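You operate a simulated robot arm through the tools that you are given. There is no shell and no other tool. Be economical: measure what you need, move in short steps, check, and stop when the job is done.

The job below is to be done with a simulated two-armed robot. You get a single attempt, and the scene is never put back.

JOB
Set the orange float to 30 and the white float to 20, and stand both in the dip bath.
Fine: hold each float with one hand while the other sets its slider to the figure. Set down upright: orange float, white float.

It is judged by the outcome, as a careful person would: the job done as asked, and still so three seconds after it is handed in. It fails if anything else is knocked over, pushed out of place, dropped, spilled or broken.

ROBOT AND FRAMES
Two 7-joint arms with two-finger parallel grippers on one trunk, on a base that drives. Base frame: it is fixed to the floor where the robot stands at the start and does not move with it; the origin is under the middle of the robot, x ahead of it, y to its left, z up. Lengths are in mm, angles in rad, forces in N, time in s.
The left shoulder is at the start at [70, 163, 1120], the right one opposite. With the tool pointing down near the work surface each hand reaches from about 400 to 880 mm from the robot's upright axis, wherever it stands, measured 20 degrees to its own side. Places, roughly: bath [500, 200, 800]; orange slider [500, -200, 1000]; white slider [500, -300, 1000]. Payload 3.43 kg a hand.
Tool frame (each hand has its own): the origin (TCP) lies between the finger pads and is the grasp point; the fingertips stand 34 mm ahead of it; z points along the fingers, y is the line along which they close. Largest opening 128 mm; finger width 24, thickness 12; the body of the gripper, 48 by 130 mm, starts 96 mm behind the TCP.
Orientation is that of the tool frame in the base frame, as a unit quaternion [x, y, z, w]. With the fingers straight down and closing along the base's y, the tool's x points along the base's -x, its y along +y and its z along -z.

CONTROLS
- The arms move only by the tool move_arm. It takes "left_motion", "right_motion" or both (then of equal length, played together; a hand with none holds still); each is text: rows parted by semicolons, each of 7 numbers parted by spaces: the shift along the tool's x, y, z in mm, then the turn, a rotation vector about the tool's x, y, z in rad, then the opening in per cent of the stroke, from 0 (shut) to 100 (fully open). In form: dx dy dz wx wy wz gripper; .... A call has 1 to 12 rows; each row shifts and turns the commanded pose from where the row before left it, along the tool's axes as they then stand. Rows are played at 5 a second. More than 50 mm and 0.15 rad between two rows, or a gripper value outside its range, and nothing of the call is played. Where a pose cannot be reached the arm comes as near as it can. A force on the tool above 40 N (or 10 N above the force at the start of the call, whichever is more), or a blocked arm, ends the call early, and 0.2 s more pass. Each finger travels about 153 mm/s and halts on what it meets, pressing with about 25 N; the grip force reading is that of the motor and also rises with nothing between the fingers. The clock runs only during rows and for 0.2 s after the last one: add rows that do not move to give the fingers time. The reply holds the time, the measured pose of the TCP, the force on the tool along the base axes, the opening and the grip force, in the units named above and with some noise, with the torque about the TCP (base axes, N m) and any sound that the robot's microphone picked up.
- Cameras (640 x 400 px; columns grow to the right, rows downward): "scene" is now at [136.8, -13.4, 1341]; the picture's right is [-0.14, -0.99, -0.00], its down [-0.62, 0.09, -0.78] and it looks along [0.77, -0.11, -0.63] (base axes); focal length 232 px, centre (320, 200). "left" rides on the left gripper at [76, 11, -160] in its tool frame; the picture's right is [-0.15, 0.99, 0.00], its down [-0.88, -0.13, -0.46] and it looks along [-0.45, -0.07, 0.89] (tool axes); focal length 234 px, centre (320, 200). "right" rides on the right gripper at [76, -11, -160] in its tool frame; the picture's right is [0.15, 0.99, 0.00], its down [-0.88, 0.13, -0.46] and it looks along [-0.45, 0.07, 0.89] (tool axes); focal length 234 px, centre (320, 200). There is no depth. A picture from a camera that has moved, and an enlarged one, comes with that camera's place and axes in the base frame and with its lens.
- capture(camera): a new picture of that camera. The clock stands still meanwhile.
- move_column(by): slides the trunk up (or, below 0, down) by that many mm; the arms and the scene camera ride with it, the base frame stays. It gives what a move gives, with no picture.
- base_move(legs): drives the robot by 1 to 6 legs, each [ahead, left, turn to the left] in mm, mm and rad, along the robot's own axes; the way and the turn of a leg run together, so that a leg with both is an arc; at most 1500 mm and 3.142 rad a leg. The arms and the cameras ride along, it lands a little off, and it stops where it bumps. It gives what a move gives.
- head_to(pan, tilt): turns the head with the scene camera to pan (to the left, within 1.501 rad either way) and tilt (down, from -0.506 to 1.204), counted from straight ahead of the robot. It gives what a move gives.
- enlarge(camera, box): a new picture of the part [left, top, right, bottom] of that camera's present view, enlarged. The clock stands still meanwhile.
- hand_in(): hands the job in; it is judged then, once.

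Go step by step. Nothing tells you exact positions but the pictures and the camera data: compare them with the known pose of the tool, close in by small moves and look again before you grip or let go. The budget is 120 turns and 92 pictures, counting those below and the enlarged ones. Unless the task says otherwise, let go and move clear before handing in, and close with one line.

The tools are called by a JSON object that holds its "api" and its "payload". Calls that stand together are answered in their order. move_arm: Moves the arms, as the interface text tells. Its arguments: {"type":"object","properties":{"left_motion":{"type":"string"},"right_motion":{"type":"string"}},"required":[]} The other tools are called the same way: move_column (by) slides the trunk up or down; base_move (legs) drives the base; head_to (pan, tilt) turns the head that bears the scene camera; capture (camera) takes a picture; enlarge (camera, box) takes an enlarged picture of a part of a camera's view; hand_in () hands the job in.

At the start:

```text
t: 0.0
left_position: [641.3, 52.6, 1130.3]
left_tool_rot: [0.0, 1.0, 0.0, 0.0]
left_force: [-0.3, -0.3, 0.5]
left_torque: [-0.04, -0.01, -0.01]
left_gripper_width: 128.1
left_grasp_force: 0.2
right_position: [477.6, -363.7, 1205.4]
right_tool_rot: [0.0, 1.0, -0.001, 0.001]
right_force: [-0.4, -0.6, 0.0]
right_torque: [-0.04, -0.04, 0.01]
right_gripper_width: 128.0
right_grasp_force: 0.1
trunk travel left (down, up): [-600.0, 340.0]
robot x, y, heading: [-0.2, -7.0, 0.0]
head pan, tilt: [-0.145, 0.675]
```

scene: 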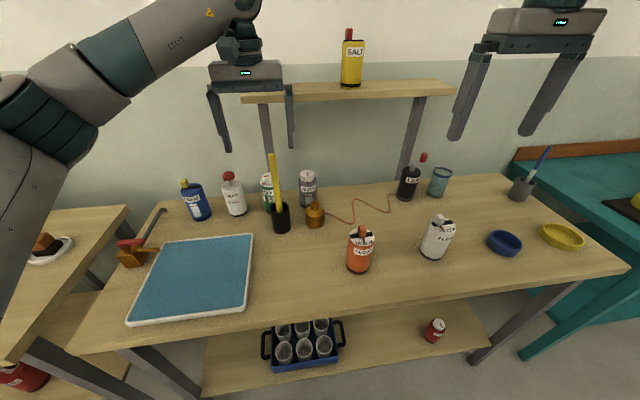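
right: 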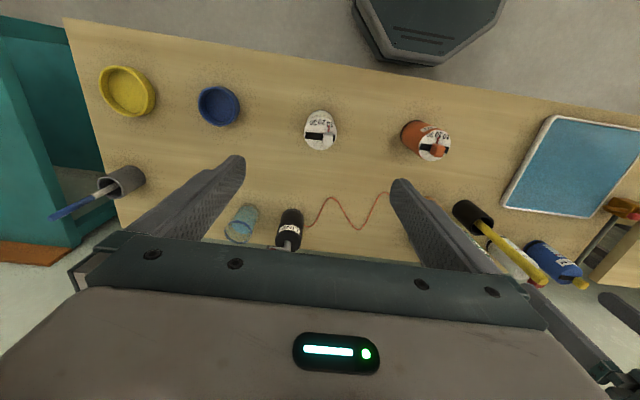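
left: 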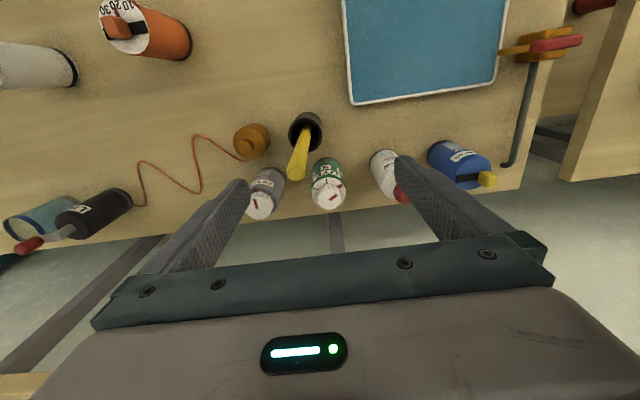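

I see two floats (orange and white) on the table, each with a scale and slider on top, and a blue bath to the left. I will look closer at the floats and the bath.

{"api": "enlarge", "payload": {"camera": "scene", "box": [330, 200, 470, 288]}}

{"api": "enlarge", "payload": {"camera": "right", "box": [280, 90, 480, 215]}}

{"api": "enlarge", "payload": {"camera": "scene", "box": [100, 200, 340, 350]}}

```text
4.55 times, centred on (400, 244) of scene
camera zoom: at [136.8, -13.4, 1341.0], right [-0.14, -0.99, 0.0], down [-0.62, 0.09, -0.78], along [0.77, -0.11, -0.63], focal length 1054 px, centre (-44, 0)
```

zoom: 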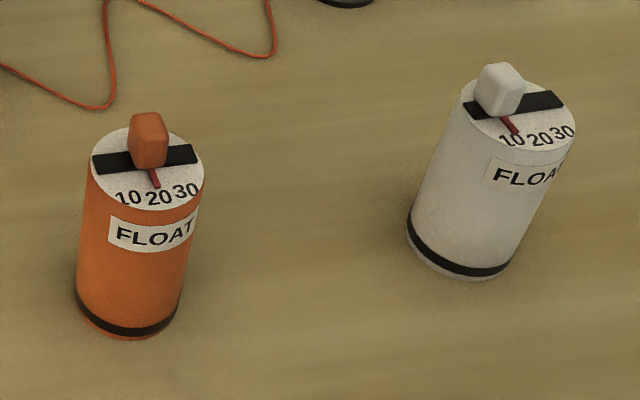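

```text
3.20 times, centred on (380, 152) of right
camera zoom: at [402.4, -374.3, 1363.6], right [-0.15, 0.99, 0.0], down [0.88, 0.13, 0.46], along [0.45, 0.07, -0.89], focal length 749 px, centre (128, 352)
```

zoom: 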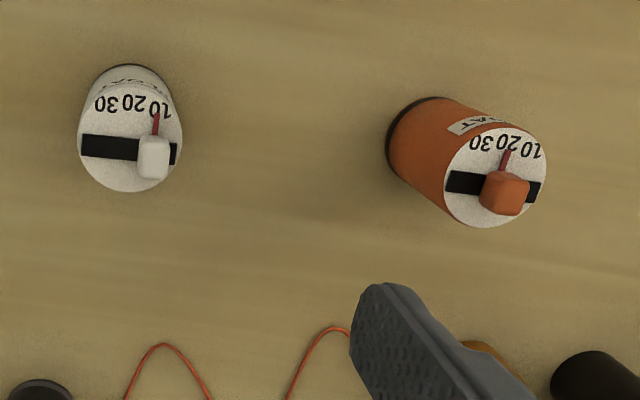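

```text
2.67 times, centred on (220, 275) of scene
camera zoom: at [136.8, -13.4, 1341.0], right [-0.14, -0.99, 0.0], down [-0.62, 0.09, -0.78], along [0.77, -0.11, -0.63], focal length 618 px, centre (587, 0)
```

zoom: 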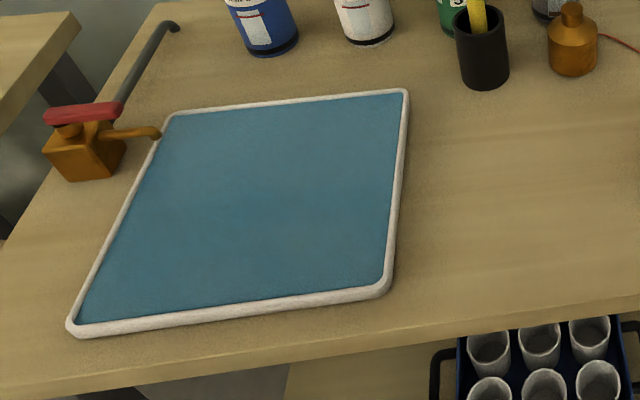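

Estimated places: orange float axis at about (468,-157), white at about (478,-355), tops at z about 956. The bath spans x 400–615 and y 115–350. The slots run along y and 30 is towards -y. I plan to hold with the left hand, tilted and coming from the left, and work the knob with the right hand from above. I start by bringing the left hand back and yawing it.

{"api": "move_arm", "payload": {"left_motion": "48 0 0 0 0 0 100;48 0 0 0 0 0 100;48 0 0 0 0 0 100;40 0 0 0 0 -0.15 100;0 0 0 0 0 -0.15 100;0 0 0 0 0 -0.15 100;0 0 0 0 0 -0.15 100;0 0 0 0 0 -0.15 100;0 0 0 0 0 -0.15 100;0 0 0 0 0 -0.15 100;0 0 0 0 0 -0.15 100;0 0 0 0 0 -0.15 100"}}

```text
t: 2.6
left_position: [458.7, 52.4, 1130.1]
left_tool_rot: [-0.625, 0.78, 0.001, 0.001]
left_force: [0.3, -0.6, -0.6]
left_torque: [0.02, 0.02, 0.01]
left_gripper_width: 127.8
left_grasp_force: 0.1
right_position: [478.4, -364.5, 1204.2]
right_tool_rot: [0.0, 1.0, 0.0, 0.0]
right_force: [-0.8, -0.4, -0.2]
right_torque: [0.0, 0.02, -0.02]
right_gripper_width: 128.0
right_grasp_force: 0.0
trunk travel left (down, up): [-600.0, 340.0]
robot x, y, heading: [2.5, -0.7, -0.001]
head pan, tilt: [-0.145, 0.675]
```

The yaw went through. I continue it and then tilt the hand.

{"api": "move_arm", "payload": {"left_motion": "0 0 0 0 0 -0.15 100;0 0 0 0 0 -0.15 100;0 0 0 0 0 -0.15 100;0 0 0 0 0.15 0 100;0 0 0 0 0.15 0 100;0 0 0 0 0.15 0 100;0 0 0 0 0.15 0 100;0 0 0 0 0.15 0 100;0 0 0 0 0.15 0 100;0 0 0 0 0 0 100"}}

{"api": "capture", "payload": {"camera": "left"}}

{"api": "capture", "payload": {"camera": "scene"}}

```text
t: 4.8
left_position: [459.4, 51.5, 1130.2]
left_tool_rot: [0.705, -0.56, 0.341, 0.27]
left_force: [0.4, 0.2, -0.8]
left_torque: [-0.01, 0.04, 0.02]
left_gripper_width: 128.0
left_grasp_force: 0.0
right_position: [478.5, -365.3, 1203.9]
right_tool_rot: [0.0, 1.0, 0.0, 0.0]
right_force: [-0.3, 0.5, 0.1]
right_torque: [0.03, 0.0, -0.01]
right_gripper_width: 128.2
right_grasp_force: 0.1
trunk travel left (down, up): [-600.0, 340.0]
robot x, y, heading: [1.6, 0.9, -0.001]
head pan, tilt: [-0.145, 0.675]
```

```text
85 pictures are left
camera left: at [429.4, 124.2, 1289.3], right [-0.98, -0.14, -0.12], down [-0.08, 0.91, -0.41], along [0.16, -0.39, -0.91], focal length 234 px, centre (320, 200)
```

left: 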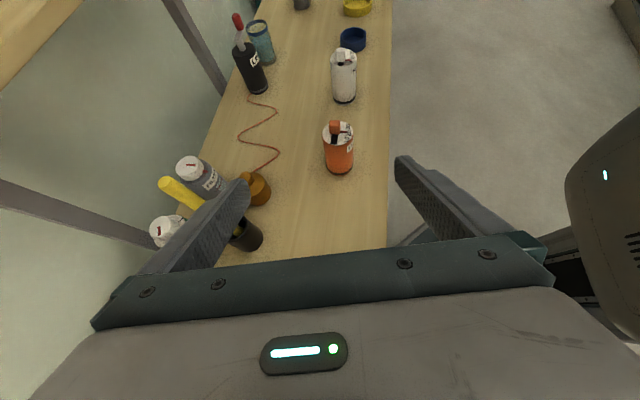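

```text
84 pictures are left
camera scene: at [136.7, -14.2, 1341.0], right [-0.14, -0.99, 0.0], down [-0.62, 0.09, -0.78], along [0.77, -0.11, -0.63], focal length 232 px, centre (320, 200)
```

scene: 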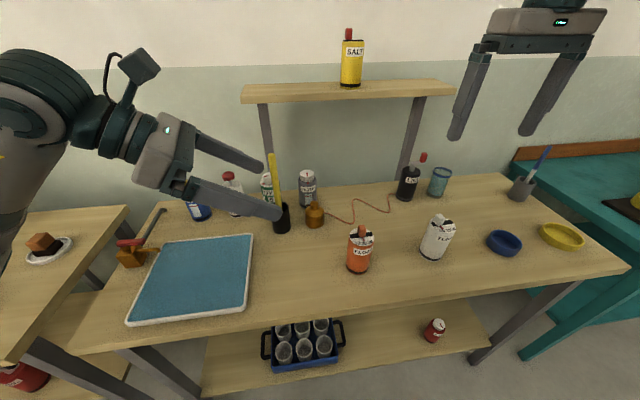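

The hand is tilted and the orange float centres at about (469,-155). I flatten the tilt to about 22° below horizontal and move to a pre-grasp point about 140 mm back from the float.

{"api": "move_arm", "payload": {"left_motion": "0 0 0 0 0.14 0 100;0 0 0 0 0.14 0 100;-29 9.2 32 0 0 0 100;-29 9.2 32 0 0 0 100;-29 9.2 32 0 0 0 100;-29 9.2 32 0 0 0 100;0 0 0 0 0 0 70"}}

{"api": "capture", "payload": {"camera": "left"}}

{"api": "capture", "payload": {"camera": "scene"}}

```text
t: 6.4
left_position: [469.2, 5.9, 1024.8]
left_tool_rot: [0.637, -0.53, 0.486, 0.277]
left_force: [0.6, -0.2, -0.4]
left_torque: [0.0, 0.01, -0.05]
left_gripper_width: 89.8
left_grasp_force: 0.1
right_position: [484.9, -352.6, 1201.6]
right_tool_rot: [-0.007, 1.0, 0.002, 0.0]
right_force: [0.4, 0.3, -1.3]
right_torque: [0.09, 0.05, 0.0]
right_gripper_width: 127.9
right_grasp_force: 0.0
trunk travel left (down, up): [-600.0, 340.0]
robot x, y, heading: [8.5, 6.8, 0.017]
head pan, tilt: [-0.145, 0.675]
stopped in row 7 (left hand): the arm was blocked; the commanded pose is now the measured one
```

```text
83 pictures are left
camera left: at [403.2, 110.3, 1153.0], right [-0.93, -0.22, -0.29], down [0.01, 0.79, -0.61], along [0.37, -0.57, -0.73], focal length 234 px, centre (320, 200)
```

left: 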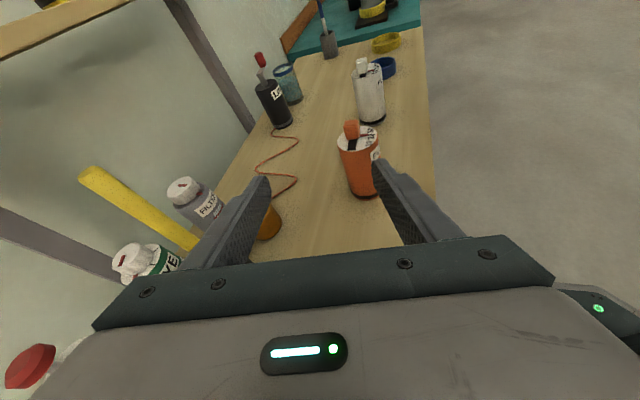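

```text
82 pictures are left
camera scene: at [136.4, -6.9, 1338.5], right [-0.13, -0.99, 0.0], down [-0.62, 0.08, -0.78], along [0.78, -0.1, -0.62], focal length 232 px, centre (320, 200)
```

scene: 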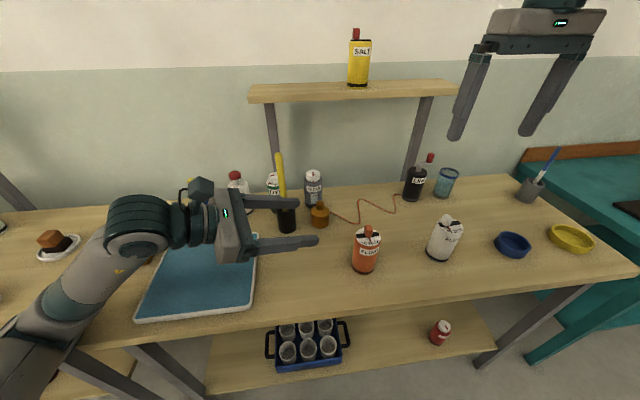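

The arm was blocked short of the goal, probably because its forearm or elbow met the table edge. I turn the head to look.

{"api": "head_to", "payload": {"pan": 0.7, "tilt": 1.0}}

{"api": "capture", "payload": {"camera": "scene"}}

```text
t: 7.6
left_position: [465.2, 5.6, 1027.3]
left_tool_rot: [0.635, -0.532, 0.485, 0.283]
left_force: [-0.6, -0.1, 0.1]
left_torque: [0.01, -0.02, 0.0]
left_gripper_width: 89.7
left_grasp_force: 0.2
right_position: [481.1, -348.8, 1208.2]
right_tool_rot: [-0.006, 1.0, 0.0, 0.003]
right_force: [0.3, -0.7, -0.7]
right_torque: [0.02, 0.02, 0.01]
right_gripper_width: 127.8
right_grasp_force: 0.0
trunk travel left (down, up): [-600.0, 340.0]
robot x, y, heading: [0.2, 10.8, 0.012]
head pan, tilt: [0.7, 1.0]
```

```text
81 pictures are left
camera scene: at [101.9, 54.9, 1316.2], right [0.65, -0.76, 0.0], down [-0.63, -0.55, -0.54], along [0.41, 0.35, -0.84], focal length 232 px, centre (320, 200)
```

scene: 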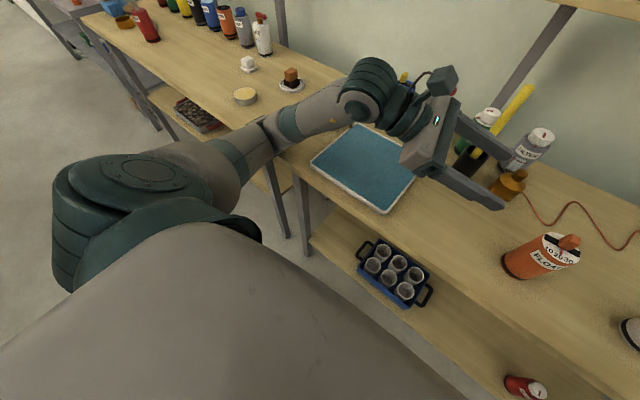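

The forearm lies over the table edge. I raise the trunk by 250 mm so the arm reaches down from higher and the elbow stays clear.

{"api": "move_column", "payload": {"by": 250}}

{"api": "base_move", "payload": {"legs": [[-40, -110, -0.012]]}}

{"api": "capture", "payload": {"camera": "scene"}}

```text
t: 10.2
left_position: [468.6, 0.6, 1274.6]
left_tool_rot: [0.634, -0.531, 0.482, 0.289]
left_force: [-0.6, 0.2, -0.5]
left_torque: [0.02, 0.02, -0.02]
left_gripper_width: 89.7
left_grasp_force: 0.1
right_position: [486.2, -352.0, 1454.8]
right_tool_rot: [-0.006, 1.0, 0.0, -0.001]
right_force: [-0.2, -0.1, 0.1]
right_torque: [-0.02, 0.03, 0.01]
right_gripper_width: 127.8
right_grasp_force: 0.0
trunk travel left (down, up): [-850.0, 90.0]
robot x, y, heading: [1.6, 1.5, 0.016]
head pan, tilt: [0.7, 1.0]
```

```text
t: 11.4
left_position: [430.9, -112.6, 1274.3]
left_tool_rot: [0.631, -0.534, 0.481, 0.292]
left_force: [0.3, 0.0, -0.1]
left_torque: [-0.02, 0.03, -0.01]
left_gripper_width: 89.6
left_grasp_force: 0.1
right_position: [445.3, -462.9, 1454.8]
right_tool_rot: [0.001, 1.0, -0.001, 0.0]
right_force: [0.0, 0.2, 1.0]
right_torque: [-0.06, 0.03, 0.01]
right_gripper_width: 127.9
right_grasp_force: 0.1
trunk travel left (down, up): [-850.0, 90.0]
robot x, y, heading: [-34.1, -100.7, 0.002]
head pan, tilt: [0.7, 1.0]
```

```text
80 pictures are left
camera scene: at [71.9, -54.4, 1565.4], right [0.64, -0.77, 0.0], down [-0.65, -0.54, -0.54], along [0.41, 0.35, -0.84], focal length 232 px, centre (320, 200)
```

scene: 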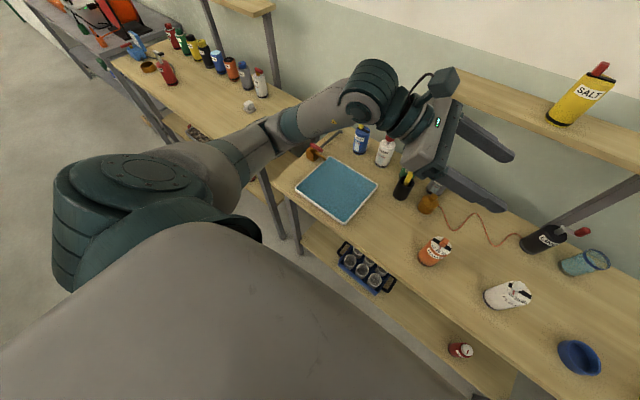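

Now the hand has room. I correct a small roll and lower it back to the pre-grasp point.

{"api": "move_arm", "payload": {"left_motion": "0 0 0 0 0 -0.15 70;-38.8 -2.8 3.6 0 0 0 70;-38.8 -2.8 3.6 0 0 0 70;-38.8 -2.8 3.6 0 0 0 70;-38.8 -2.8 3.6 0 0 0 70;-38.8 -2.8 3.6 0 0 0 70;-38.8 -2.8 3.6 0 0 0 70;-38.8 -2.8 3.6 0 0 0 70;-38.8 -2.8 3.6 0 0 0 70;0 0 0 0 0 0 70"}}

{"api": "capture", "payload": {"camera": "scene"}}

{"api": "capture", "payload": {"camera": "left"}}

```text
t: 13.6
left_position: [428.4, -24.7, 975.5]
left_tool_rot: [0.67, -0.486, 0.457, 0.325]
left_force: [-0.5, -0.7, -0.6]
left_torque: [0.01, -0.01, -0.01]
left_gripper_width: 90.0
left_grasp_force: 0.1
right_position: [444.0, -465.3, 1454.3]
right_tool_rot: [0.001, 1.0, -0.001, 0.0]
right_force: [0.0, -0.6, -0.3]
right_torque: [0.02, 0.02, 0.02]
right_gripper_width: 128.1
right_grasp_force: 0.0
trunk travel left (down, up): [-850.0, 90.0]
robot x, y, heading: [-35.6, -101.4, 0.002]
head pan, tilt: [0.7, 1.0]
```

```text
79 pictures are left
camera scene: at [71.2, -56.9, 1565.5], right [0.64, -0.77, 0.0], down [-0.64, -0.54, -0.54], along [0.41, 0.35, -0.84], focal length 232 px, centre (320, 200)
```

scene: 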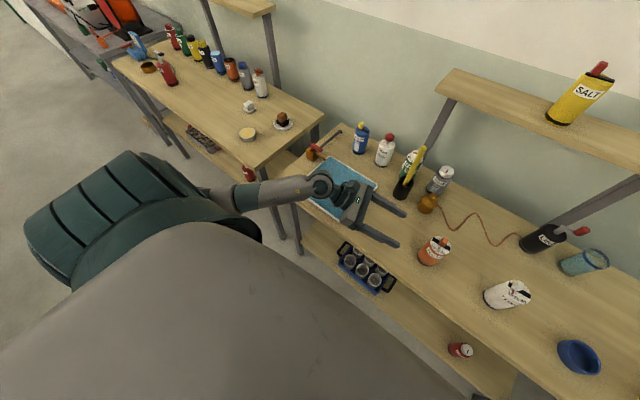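

```text
78 pictures are left
camera left: at [377.2, 86.6, 1105.6], right [-0.95, -0.26, -0.14], down [-0.11, 0.75, -0.65], along [0.28, -0.6, -0.75], focal length 234 px, centre (320, 200)
```

left: 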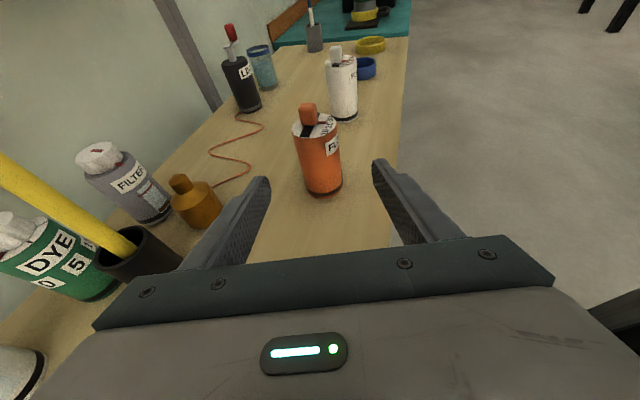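

The float's axis refines to about (471,-157), its top about 948. I advance most of the way and check the alignment.

{"api": "move_arm", "payload": {"left_motion": "-4 0 35 0 0 0 70;-3 1 35 0 0 0 70;-2 1 35 0 0 0 70;0 0 0 0 0 0 70"}}

{"api": "capture", "payload": {"camera": "left"}}

{"api": "head_to", "payload": {"pan": 0.0, "tilt": 0.9}}

{"api": "capture", "payload": {"camera": "scene"}}

```text
t: 14.6
left_position: [453.5, -112.5, 928.3]
left_tool_rot: [0.67, -0.485, 0.458, 0.325]
left_force: [-0.2, 0.5, 0.4]
left_torque: [-0.02, 0.01, -0.01]
left_gripper_width: 89.5
left_grasp_force: 0.0
right_position: [444.5, -464.4, 1455.2]
right_tool_rot: [0.001, 1.0, 0.0, -0.001]
right_force: [-0.4, 0.7, -0.3]
right_torque: [0.02, 0.0, 0.03]
right_gripper_width: 128.3
right_grasp_force: 0.1
trunk travel left (down, up): [-850.0, 90.0]
robot x, y, heading: [-29.2, -102.1, -0.006]
head pan, tilt: [0.7, 1.0]
```

```text
77 pictures are left
camera left: at [404.2, -2.4, 1058.0], right [-0.95, -0.26, -0.14], down [-0.11, 0.75, -0.65], along [0.28, -0.6, -0.75], focal length 234 px, centre (320, 200)
```

left: 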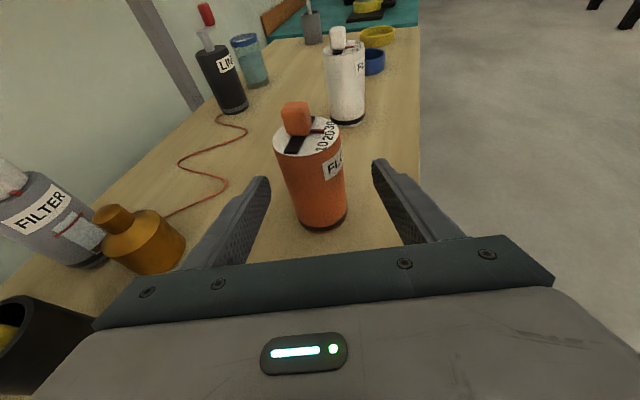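

```text
t: 15.7
left_position: [454.4, -113.0, 928.2]
left_tool_rot: [0.67, -0.486, 0.457, 0.326]
left_force: [0.0, 0.1, -0.7]
left_torque: [0.04, 0.0, 0.05]
left_gripper_width: 89.8
left_grasp_force: 0.0
right_position: [443.2, -465.7, 1455.1]
right_tool_rot: [0.0, 1.0, 0.0, 0.0]
right_force: [-0.1, -0.7, -0.1]
right_torque: [-0.03, -0.03, -0.01]
right_gripper_width: 127.9
right_grasp_force: 0.1
trunk travel left (down, up): [-850.0, 90.0]
robot x, y, heading: [-34.1, -99.5, -0.005]
head pan, tilt: [0.0, 0.901]
```

```text
76 pictures are left
camera scene: at [93.2, -101.5, 1572.7], right [0.0, -1.0, 0.0], down [-0.78, 0.0, -0.62], along [0.62, 0.0, -0.78], focal length 232 px, centre (320, 200)
```

scene: 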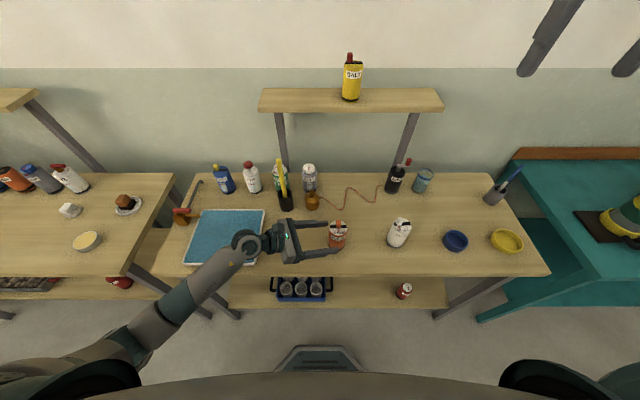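

The float sits about 7 mm to the image left of the finger line. I correct for that, advance the last 50 mm and close.

{"api": "move_arm", "payload": {"left_motion": "-1 -6.5 0 0 0 0 70;0 0 25 0 0 0 70;0 0 25 0 0 0 70;0 0 0 0 0 0 70"}}

{"api": "capture", "payload": {"camera": "left"}}

```text
t: 16.7
left_position: [474.3, -154.7, 909.3]
left_tool_rot: [0.67, -0.487, 0.457, 0.326]
left_force: [1.1, 1.2, 0.5]
left_torque: [0.02, 0.01, 0.01]
left_gripper_width: 89.6
left_grasp_force: 0.0
right_position: [443.4, -465.3, 1455.7]
right_tool_rot: [0.001, 1.0, 0.0, 0.0]
right_force: [0.1, -0.4, 0.4]
right_torque: [-0.02, 0.02, 0.0]
right_gripper_width: 128.2
right_grasp_force: 0.1
trunk travel left (down, up): [-850.0, 90.0]
robot x, y, heading: [-32.1, -98.5, -0.006]
head pan, tilt: [0.0, 0.901]
```

```text
75 pictures are left
camera left: at [425.0, -43.9, 1039.2], right [-0.95, -0.26, -0.14], down [-0.11, 0.75, -0.65], along [0.28, -0.6, -0.75], focal length 234 px, centre (320, 200)
```

left: 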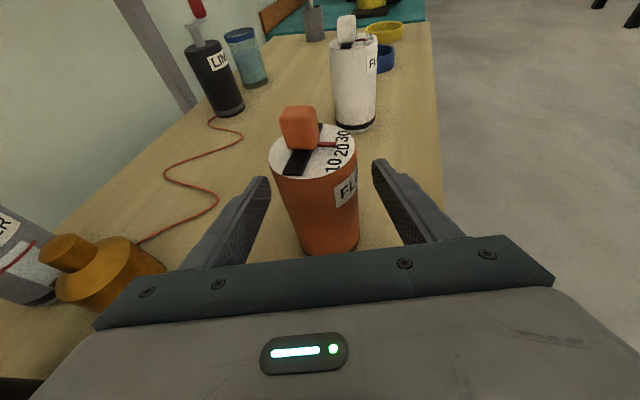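

The float lies between the pads. I close the left hand.

{"api": "move_arm", "payload": {"left_motion": "0 0 0 0 0 0 50;0 0 0 0 0 0 30;0 0 0 0 0 0 30;0 0 0 0 0 0 30"}}

{"api": "capture", "payload": {"camera": "left"}}

```text
t: 17.7
left_position: [474.6, -155.6, 909.8]
left_tool_rot: [0.67, -0.486, 0.457, 0.325]
left_force: [-1.0, 0.2, 0.5]
left_torque: [0.0, 0.11, 0.0]
left_gripper_width: 56.9
left_grasp_force: 24.4
right_position: [444.0, -465.7, 1454.4]
right_tool_rot: [0.001, 1.0, 0.0, 0.0]
right_force: [0.0, -0.3, -0.2]
right_torque: [-0.02, 0.01, 0.0]
right_gripper_width: 128.1
right_grasp_force: 0.1
trunk travel left (down, up): [-850.0, 90.0]
robot x, y, heading: [-35.5, -102.3, -0.007]
head pan, tilt: [0.0, 0.901]
```

```text
74 pictures are left
camera left: at [425.0, -44.3, 1039.4], right [-0.95, -0.26, -0.14], down [-0.11, 0.75, -0.65], along [0.28, -0.6, -0.75], focal length 234 px, centre (320, 200)
```

left: 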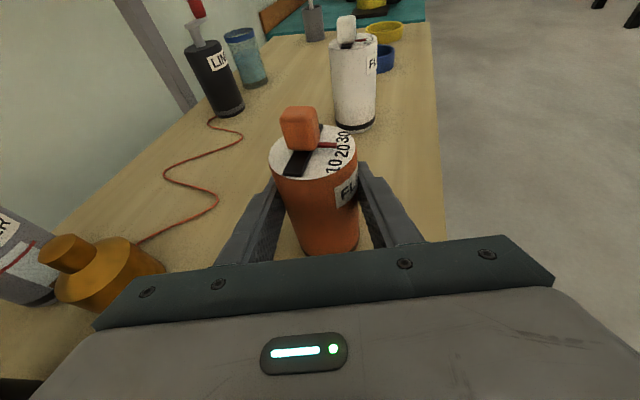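

The float is held (57 mm). Next I bring the right hand above the orange knob.

{"api": "move_arm", "payload": {"right_motion": "-2.9 28 35.8 0 0 0 90;-2.9 28 35.8 0 0 0 80;-2.9 28 35.8 0 0 0 70;-2.9 28 35.8 0 0 0 60;-2.9 28 35.8 0 0 0 50;-2.9 28 35.8 0 0 0 45;-2.9 28 35.8 0 0 0 45;-2.9 28 35.8 0 0 0 45;-2.9 28 35.8 0 0 0 45;-2.9 28 35.8 0 0 0 45;-2.9 28 35.8 0 0 0 45;0 0 0 0 0 0 45"}}

{"api": "capture", "payload": {"camera": "right"}}

{"api": "capture", "payload": {"camera": "left"}}

{"api": "enlarge", "payload": {"camera": "scene", "box": [270, 180, 430, 280]}}

```text
t: 20.3
left_position: [475.1, -153.4, 909.4]
left_tool_rot: [0.669, -0.487, 0.457, 0.326]
left_force: [0.1, 0.7, 3.9]
left_torque: [-0.05, 0.12, -0.03]
left_gripper_width: 57.0
left_grasp_force: 25.3
right_position: [477.3, -158.3, 1061.3]
right_tool_rot: [0.001, 1.0, 0.001, 0.0]
right_force: [-0.6, -1.6, -0.2]
right_torque: [0.02, 0.0, 0.01]
right_gripper_width: 57.6
right_grasp_force: 0.0
trunk travel left (down, up): [-850.0, 90.0]
robot x, y, heading: [-34.0, -97.4, -0.0]
head pan, tilt: [0.0, 0.901]
```

```text
73 pictures are left
camera right: at [401.1, -168.2, 1220.6], right [-0.15, 0.99, 0.0], down [0.88, 0.13, 0.46], along [0.45, 0.07, -0.89], focal length 234 px, centre (320, 200)
```

right: 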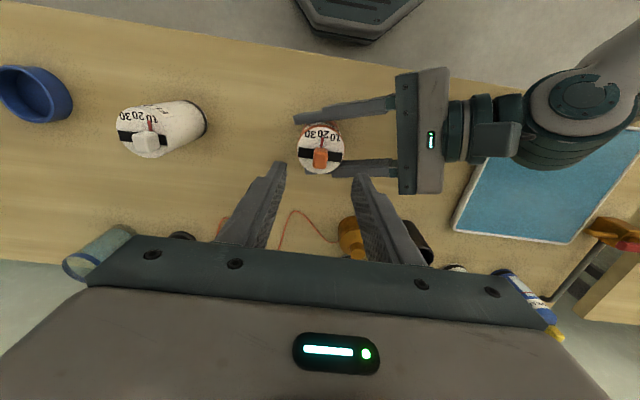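

```text
72 pictures are left
camera left: at [424.8, -44.3, 1039.5], right [-0.95, -0.26, -0.15], down [-0.11, 0.75, -0.65], along [0.28, -0.6, -0.75], focal length 234 px, centre (320, 200)
```

left: 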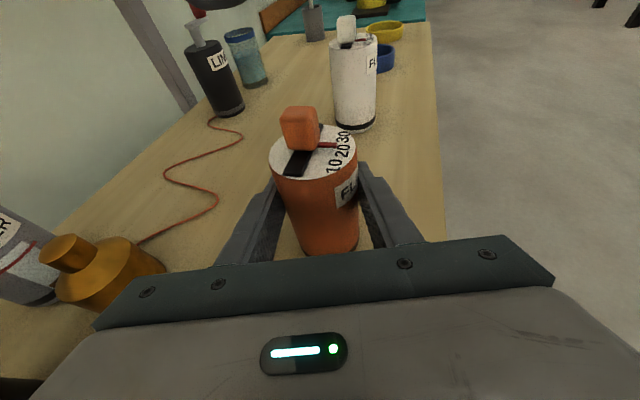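

```text
4.00 times, centred on (350, 230) of scene
camera zoom: at [92.4, -102.1, 1572.8], right [0.0, -1.0, 0.0], down [-0.78, 0.0, -0.62], along [0.62, 0.0, -0.78], focal length 927 px, centre (200, 80)
```

zoom: 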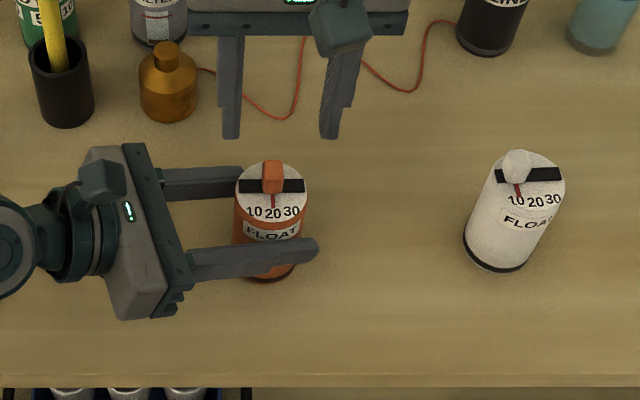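

The knob is right below the right hand at about (477,-157), and the scale reads 20 with about 14.5 mm per 10. I lower around the knob and check before closing.

{"api": "move_arm", "payload": {"right_motion": "0 0 36 0 0 0 45;0 0.5 36 0 0 0 45;0 0 0 0 0 0 45"}}

{"api": "enlarge", "payload": {"camera": "left", "box": [220, 50, 420, 175]}}

{"api": "enlarge", "payload": {"camera": "scene", "box": [300, 200, 380, 250]}}

```text
t: 21.1
left_position: [473.6, -154.3, 908.5]
left_tool_rot: [0.67, -0.486, 0.457, 0.325]
left_force: [-1.5, 0.7, 2.3]
left_torque: [-0.01, 0.19, -0.01]
left_gripper_width: 56.5
left_grasp_force: 24.8
right_position: [476.3, -158.2, 989.0]
right_tool_rot: [0.001, 1.0, -0.001, 0.0]
right_force: [0.1, 0.2, 0.6]
right_torque: [-0.02, 0.0, 0.03]
right_gripper_width: 57.8
right_grasp_force: 0.0
trunk travel left (down, up): [-850.0, 90.0]
robot x, y, heading: [-31.8, -99.6, -0.002]
head pan, tilt: [0.0, 0.901]
```

```text
3.20 times, centred on (320, 112) of left
camera zoom: at [424.9, -44.1, 1039.3], right [-0.95, -0.26, -0.14], down [-0.11, 0.75, -0.65], along [0.28, -0.6, -0.75], focal length 749 px, centre (320, 480)
```

zoom: 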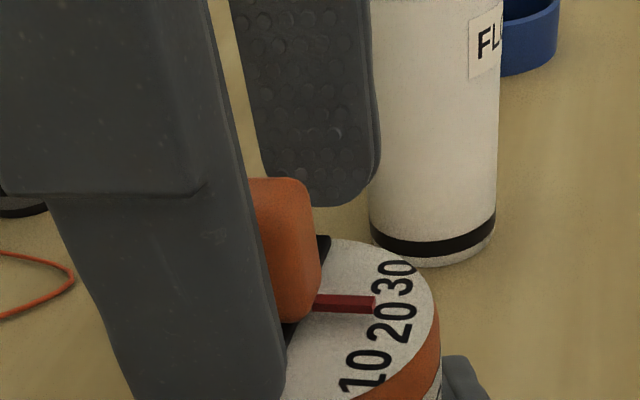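

```text
8.00 times, centred on (340, 225) of scene
camera zoom: at [92.8, -101.4, 1572.8], right [0.0, -1.0, 0.0], down [-0.78, 0.0, -0.62], along [0.62, 0.0, -0.78], focal length 1855 px, centre (160, 0)
```

zoom: 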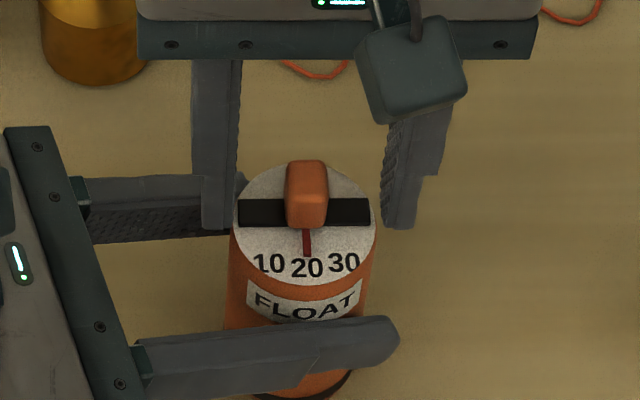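

The fingers straddle the knob well, with tips just above the disc. I close on the knob.

{"api": "move_arm", "payload": {"right_motion": "0 0.5 0 0 0 0 30;0 0.5 0 0 0 0 20;0 0 0 0 0 0 8;0 0 0 0 0 0 8;0 0 0 0 0 0 8"}}

{"api": "enlarge", "payload": {"camera": "scene", "box": [300, 200, 380, 250]}}

```text
t: 22.3
left_position: [475.4, -153.7, 910.2]
left_tool_rot: [0.669, -0.487, 0.457, 0.326]
left_force: [0.9, -2.3, -0.6]
left_torque: [0.05, 0.16, -0.19]
left_gripper_width: 56.9
left_grasp_force: 24.9
right_position: [475.9, -155.6, 988.9]
right_tool_rot: [0.0, 1.0, 0.0, 0.001]
right_force: [-1.2, 2.5, -1.0]
right_torque: [0.13, 0.0, 0.2]
right_gripper_width: 14.9
right_grasp_force: 24.7
trunk travel left (down, up): [-850.0, 90.0]
robot x, y, heading: [-36.3, -102.1, 0.001]
head pan, tilt: [0.0, 0.901]
```

```text
8.00 times, centred on (340, 225) of scene
camera zoom: at [93.2, -101.5, 1572.7], right [0.0, -1.0, 0.0], down [-0.78, 0.0, -0.62], along [0.62, 0.0, -0.78], focal length 1855 px, centre (160, 0)
```

zoom: 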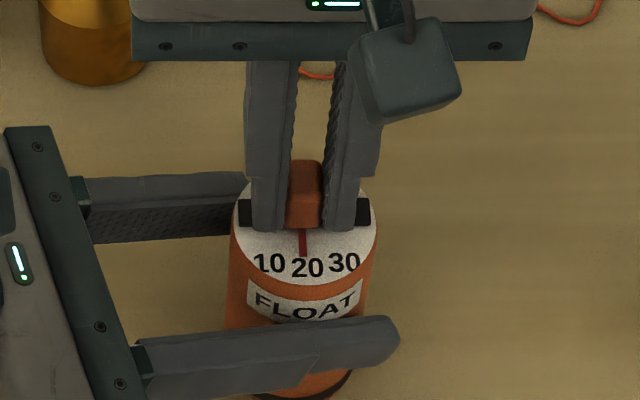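

The knob is gripped at 15 mm and the pointer stands just under 20. I slide it about 14 mm towards 30 (-y) and read again.

{"api": "move_arm", "payload": {"right_motion": "0 -4 0 0 0 0 8;0 -4 0 0 0 0 8;0 -4 0 0 0 0 8;0 -2 0 0 0 0 8;0 0 0 0 0 0 8"}}

{"api": "enlarge", "payload": {"camera": "scene", "box": [316, 215, 364, 245]}}

{"api": "enlarge", "payload": {"camera": "left", "box": [260, 100, 388, 180]}}

```text
t: 23.5
left_position: [474.8, -155.4, 909.5]
left_tool_rot: [0.669, -0.487, 0.457, 0.327]
left_force: [-3.0, -1.0, 2.7]
left_torque: [-0.03, -0.22, -0.2]
left_gripper_width: 57.0
left_grasp_force: 24.8
right_position: [476.1, -170.3, 988.4]
right_tool_rot: [0.001, 1.0, 0.0, 0.0]
right_force: [3.3, 2.5, -3.0]
right_torque: [0.09, -0.07, 0.14]
right_gripper_width: 15.0
right_grasp_force: 24.7
trunk travel left (down, up): [-850.0, 90.0]
robot x, y, heading: [-32.5, -99.9, -0.0]
head pan, tilt: [0.0, 0.901]
```

```text
13.33 times, centred on (340, 230) of scene
camera zoom: at [93.4, -101.5, 1572.7], right [0.0, -1.0, 0.0], down [-0.78, 0.0, -0.62], along [0.62, 0.0, -0.78], focal length 3091 px, centre (53, -200)
```

zoom: 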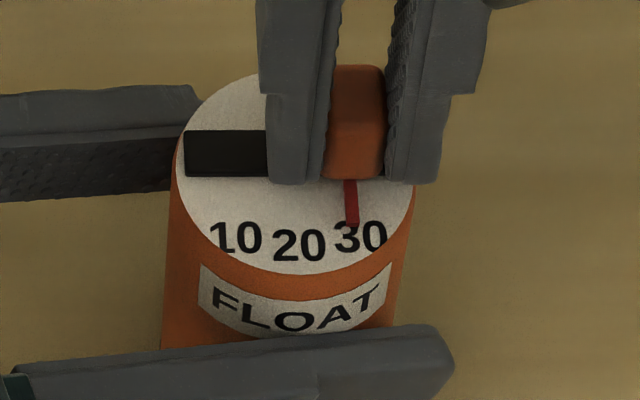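

```text
5.00 times, centred on (324, 140) of left
camera zoom: at [425.3, -44.2, 1039.3], right [-0.95, -0.26, -0.14], down [-0.11, 0.75, -0.65], along [0.28, -0.6, -0.75], focal length 1171 px, centre (300, 500)
```

zoom: 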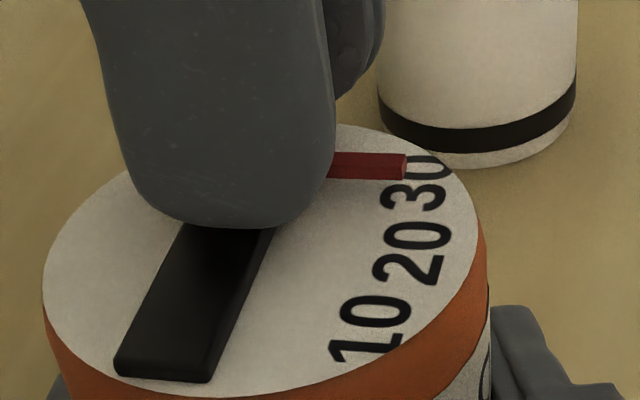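

In the scene view the pointer is about 1.7 mm short of the centre of 30. I nudge it that far.

{"api": "move_arm", "payload": {"right_motion": "0 -1.7 0 0 0 0 8;0 0 0 0 0 0 8;0 0 0 0 0 0 8"}}

{"api": "enlarge", "payload": {"camera": "scene", "box": [316, 215, 364, 245]}}

```text
t: 24.3
left_position: [473.8, -155.3, 908.7]
left_tool_rot: [0.67, -0.486, 0.457, 0.326]
left_force: [-3.6, -4.1, 5.4]
left_torque: [0.08, -0.28, -0.15]
left_gripper_width: 56.8
left_grasp_force: 25.1
right_position: [474.8, -172.1, 989.1]
right_tool_rot: [0.001, 1.0, 0.0, 0.0]
right_force: [4.2, 4.1, -5.4]
right_torque: [0.16, -0.08, 0.14]
right_gripper_width: 14.9
right_grasp_force: 24.7
trunk travel left (down, up): [-850.0, 90.0]
robot x, y, heading: [-37.2, -99.0, -0.002]
head pan, tilt: [0.0, 0.901]
```

```text
13.33 times, centred on (340, 230) of scene
camera zoom: at [93.4, -101.5, 1572.7], right [0.0, -1.0, 0.0], down [-0.78, 0.0, -0.62], along [0.62, 0.0, -0.78], focal length 3091 px, centre (53, -200)
```

zoom: 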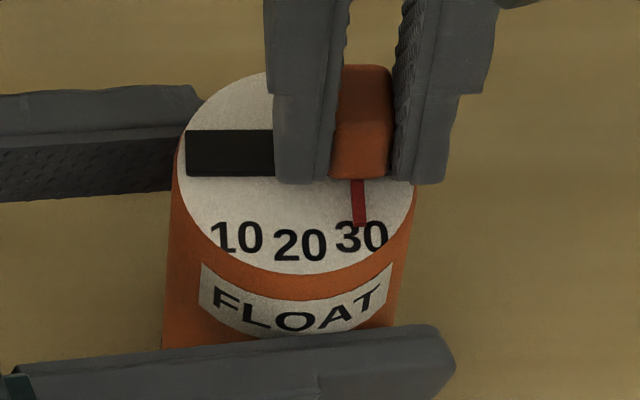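

The pointer now sits centred on 30. I release the knob, raise the right hand and read again.

{"api": "move_arm", "payload": {"right_motion": "0 0 0 0 0 0 20;0 0 0 0 0 0 40;0 0 -40 0 0 0 40;0 0 -45 0 0 0 40;0 -45 -15 0 0 0 40;0 -45 0 0 0 0 40;0 0 0 0 0 0 40"}}

{"api": "enlarge", "payload": {"camera": "scene", "box": [316, 215, 364, 245]}}

{"api": "enlarge", "payload": {"camera": "right", "box": [320, 80, 480, 180]}}

```text
t: 25.9
left_position: [475.5, -154.0, 908.9]
left_tool_rot: [0.669, -0.486, 0.457, 0.327]
left_force: [-0.2, -0.4, 1.4]
left_torque: [-0.08, 0.07, -0.01]
left_gripper_width: 56.8
left_grasp_force: 24.4
right_position: [476.0, -262.7, 1088.0]
right_tool_rot: [0.001, 1.0, -0.001, 0.001]
right_force: [-0.2, 0.0, 0.8]
right_torque: [-0.04, 0.02, 0.01]
right_gripper_width: 51.1
right_grasp_force: 0.2
trunk travel left (down, up): [-850.0, 90.0]
robot x, y, heading: [-36.3, -97.5, -0.003]
head pan, tilt: [0.0, 0.901]
```

```text
13.33 times, centred on (340, 230) of scene
camera zoom: at [93.7, -99.4, 1572.7], right [0.0, -1.0, 0.0], down [-0.78, 0.0, -0.62], along [0.62, 0.0, -0.78], focal length 3091 px, centre (53, -200)
```

zoom: 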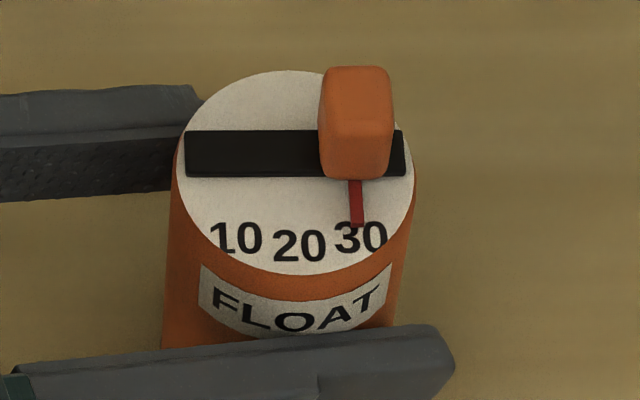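

```text
4.00 times, centred on (400, 130) of right
camera zoom: at [400.5, -271.6, 1246.5], right [-0.15, 0.99, 0.0], down [0.88, 0.13, 0.45], along [0.45, 0.07, -0.89], focal length 937 px, centre (0, 480)
```

zoom: 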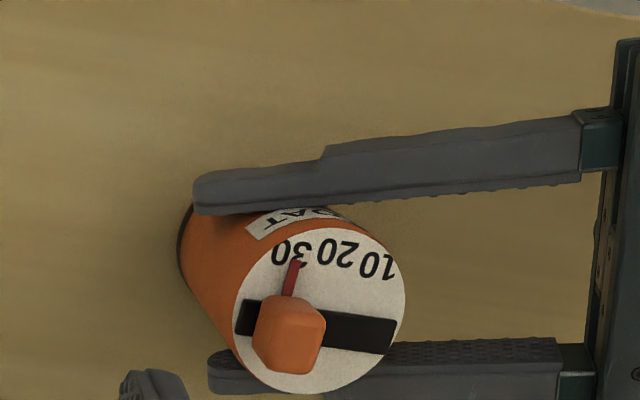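

Orange reads 30 to within the width of the pointer after release. I lift the float 80 mm, raise the right hand clear and check the grip.

{"api": "move_arm", "payload": {"left_motion": "18 0 -7.5 0 0 0 30;18 0 -7.5 0 0 0 30;37 0 -15 0 0 0 30;0 0 0 0 0 0 30", "right_motion": "0 -40 -25 0 0 0 40;0 0 -45 0 0 0 40;0 0 -45 0 0 0 40;0 0 0 0 0 0 40"}}

{"api": "capture", "payload": {"camera": "scene"}}

```text
t: 26.9
left_position: [474.0, -155.6, 987.2]
left_tool_rot: [0.669, -0.487, 0.456, 0.326]
left_force: [0.7, 0.0, -1.0]
left_torque: [0.01, 0.02, 0.03]
left_gripper_width: 57.0
left_grasp_force: 24.6
right_position: [473.7, -304.0, 1202.0]
right_tool_rot: [0.0, 1.0, 0.0, 0.0]
right_force: [-0.5, -0.9, 0.3]
right_torque: [0.05, -0.01, 0.0]
right_gripper_width: 51.0
right_grasp_force: 0.0
trunk travel left (down, up): [-850.0, 90.0]
robot x, y, heading: [-34.6, -101.9, -0.006]
head pan, tilt: [0.0, 0.901]
```

```text
62 pictures are left
camera scene: at [93.2, -103.2, 1572.7], right [0.0, -1.0, 0.0], down [-0.78, 0.0, -0.62], along [0.62, 0.0, -0.78], focal length 232 px, centre (320, 200)
```

scene: 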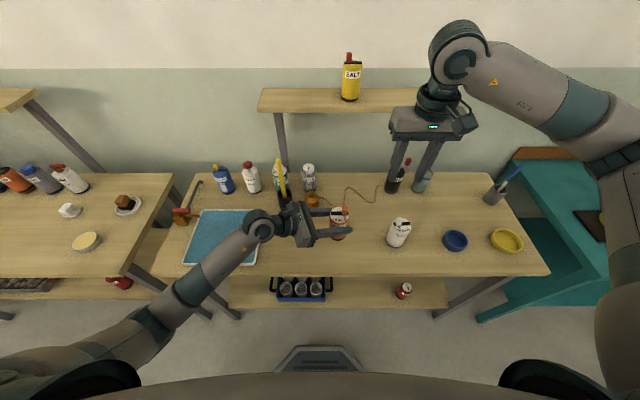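

The float is lifted securely. I drive the base left so the arm keeps a comfortable shape over the bath.

{"api": "base_move", "payload": {"legs": [[0, 220, 0.004]]}}

{"api": "capture", "payload": {"camera": "scene"}}

```text
t: 28.6
left_position: [474.1, 70.5, 987.8]
left_tool_rot: [0.67, -0.485, 0.457, 0.325]
left_force: [-0.5, -1.0, -1.2]
left_torque: [0.02, 0.01, -0.01]
left_gripper_width: 56.7
left_grasp_force: 24.8
right_position: [473.6, -76.6, 1202.1]
right_tool_rot: [-0.003, 1.0, -0.001, 0.0]
right_force: [0.0, -0.2, -0.8]
right_torque: [0.01, -0.02, 0.0]
right_gripper_width: 51.1
right_grasp_force: 0.1
trunk travel left (down, up): [-850.0, 90.0]
robot x, y, heading: [-37.1, 125.0, 0.006]
head pan, tilt: [0.0, 0.901]
```

```text
61 pictures are left
camera scene: at [93.1, 121.2, 1572.7], right [0.0, -1.0, 0.0], down [-0.78, 0.0, -0.62], along [0.62, 0.0, -0.78], focal length 232 px, centre (320, 200)
```

scene: 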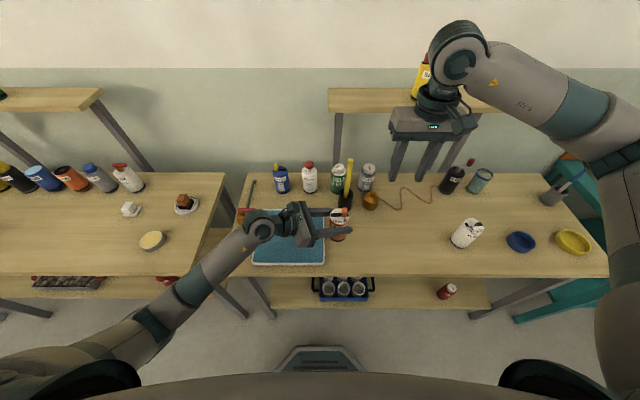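

The bath measures x 398–620 and y 107–345. I move the float over the bath to about (505,170).

{"api": "move_arm", "payload": {"left_motion": "-10.7 -20 -26.3 0 0 0 30;-10.7 -20 -26.3 0 0 0 30;-10.7 -20 -26.3 0 0 0 30;0 0 0 0 0 0 30"}}

{"api": "capture", "payload": {"camera": "left"}}

{"api": "enlarge", "payload": {"camera": "scene", "box": [220, 170, 380, 270]}}

```text
t: 29.6
left_position: [503.1, 173.6, 984.1]
left_tool_rot: [0.671, -0.484, 0.458, 0.325]
left_force: [0.1, 0.4, -1.0]
left_torque: [0.0, 0.01, 0.01]
left_gripper_width: 56.9
left_grasp_force: 24.4
right_position: [473.0, -76.7, 1202.2]
right_tool_rot: [-0.004, 1.0, 0.0, 0.001]
right_force: [0.4, 0.1, 0.2]
right_torque: [0.04, -0.02, -0.01]
right_gripper_width: 51.1
right_grasp_force: 0.0
trunk travel left (down, up): [-850.0, 90.0]
robot x, y, heading: [-34.4, 123.7, 0.004]
head pan, tilt: [0.0, 0.901]
```

```text
60 pictures are left
camera left: at [452.8, 282.8, 1114.6], right [-0.95, -0.27, -0.14], down [-0.11, 0.75, -0.65], along [0.28, -0.6, -0.75], focal length 234 px, centre (320, 200)
```

left: 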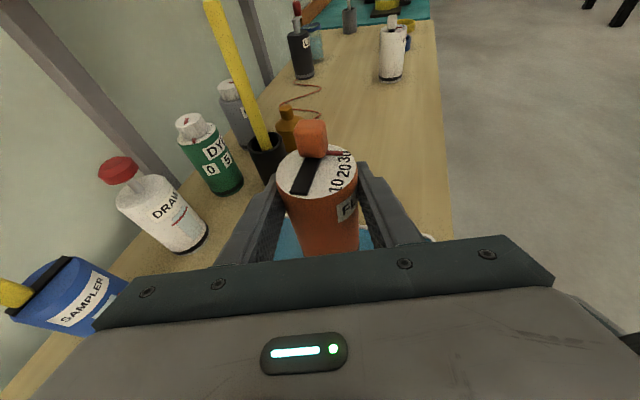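

```text
4.00 times, centred on (300, 220) of scene
camera zoom: at [93.2, 121.5, 1572.7], right [0.0, -1.0, 0.0], down [-0.78, 0.0, -0.62], along [0.62, 0.0, -0.78], focal length 927 px, centre (400, 120)
```

zoom: 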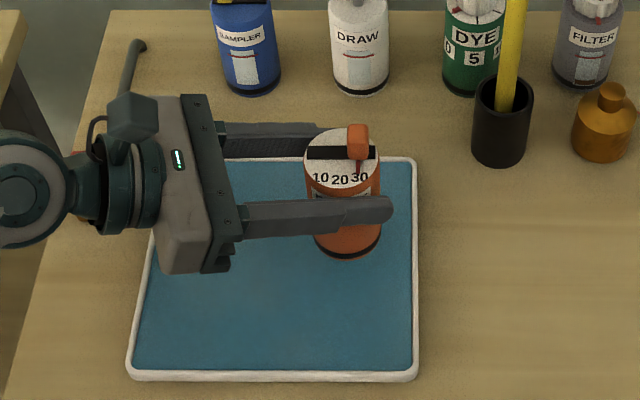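

I lower slowly towards the bath floor, watching the force.

{"api": "move_arm", "payload": {"left_motion": "-18.6 0 7.3 0 0 0 30;-18.6 0 7.3 0 0 0 30;-14 0 5.5 0 0 0 30;0 0 0 0 0 0 30"}}

{"api": "enlarge", "payload": {"camera": "scene", "box": [220, 170, 380, 270]}}

```text
t: 30.6
left_position: [505.1, 172.7, 934.1]
left_tool_rot: [0.671, -0.483, 0.46, 0.324]
left_force: [-0.2, 0.3, 8.1]
left_torque: [-0.06, 0.26, 0.01]
left_gripper_width: 56.8
left_grasp_force: 24.7
right_position: [473.4, -76.1, 1203.1]
right_tool_rot: [-0.003, 1.0, 0.0, 0.0]
right_force: [-1.0, 0.7, 0.7]
right_torque: [0.0, 0.02, -0.05]
right_gripper_width: 51.5
right_grasp_force: 0.0
trunk travel left (down, up): [-850.0, 90.0]
robot x, y, heading: [-31.4, 127.2, 0.006]
head pan, tilt: [0.0, 0.901]
```

```text
4.00 times, centred on (300, 220) of scene
camera zoom: at [92.2, 122.5, 1573.0], right [0.0, -1.0, 0.0], down [-0.78, 0.0, -0.62], along [0.62, 0.0, -0.78], focal length 927 px, centre (400, 120)
```

zoom: 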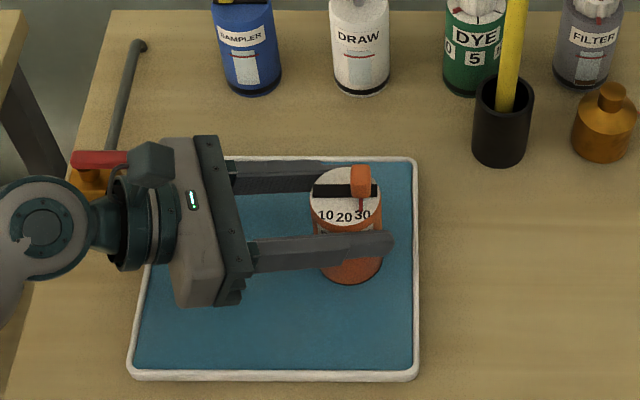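

The upward force is 8 N, and the float's black band has gone under the water surface, so it has probably reached the floor. I test with 2 mm more and look from the side.

{"api": "move_arm", "payload": {"left_motion": "-1.9 0 0.7 0 0 0 30;0 0 0 0 0 0 30"}}

{"api": "enlarge", "payload": {"camera": "scene", "box": [276, 200, 340, 250]}}

{"api": "capture", "payload": {"camera": "left"}}

{"api": "capture", "payload": {"camera": "right"}}

```text
t: 31.2
left_position: [503.9, 172.5, 933.6]
left_tool_rot: [0.669, -0.484, 0.46, 0.326]
left_force: [-1.8, 2.1, 23.2]
left_torque: [-0.21, 0.63, -0.04]
left_gripper_width: 56.8
left_grasp_force: 25.4
right_position: [472.1, -76.3, 1203.0]
right_tool_rot: [-0.002, 1.0, 0.0, 0.001]
right_force: [-1.2, 0.4, -0.5]
right_torque: [0.02, -0.04, -0.01]
right_gripper_width: 51.2
right_grasp_force: 0.0
trunk travel left (down, up): [-850.0, 90.0]
robot x, y, heading: [-36.7, 122.9, 0.006]
head pan, tilt: [0.0, 0.901]
```

```text
8.00 times, centred on (308, 225) of scene
camera zoom: at [90.5, 122.9, 1573.2], right [0.0, -1.0, 0.0], down [-0.78, 0.0, -0.62], along [0.62, 0.0, -0.78], focal length 1855 px, centre (416, 0)
```

zoom: 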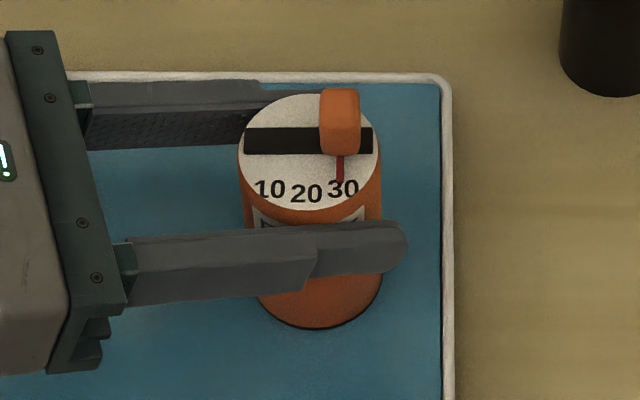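

```text
56 pictures are left
camera left: at [453.1, 283.0, 1061.9], right [-0.95, -0.27, -0.15], down [-0.11, 0.75, -0.65], along [0.28, -0.6, -0.74], focal length 234 px, centre (320, 200)
```

left: 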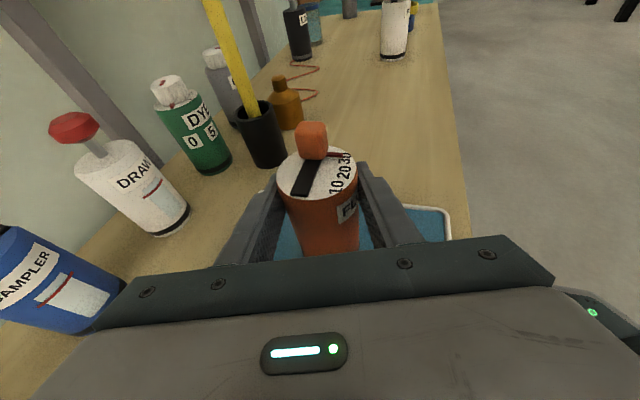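

```text
55 pictures are left
camera right: at [396.3, -85.5, 1362.7], right [-0.15, 0.99, 0.0], down [0.88, 0.13, 0.46], along [0.45, 0.07, -0.89], focal length 234 px, centre (320, 200)
```

right: 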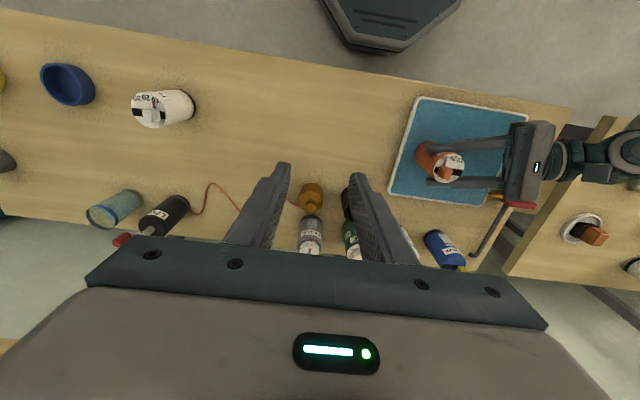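

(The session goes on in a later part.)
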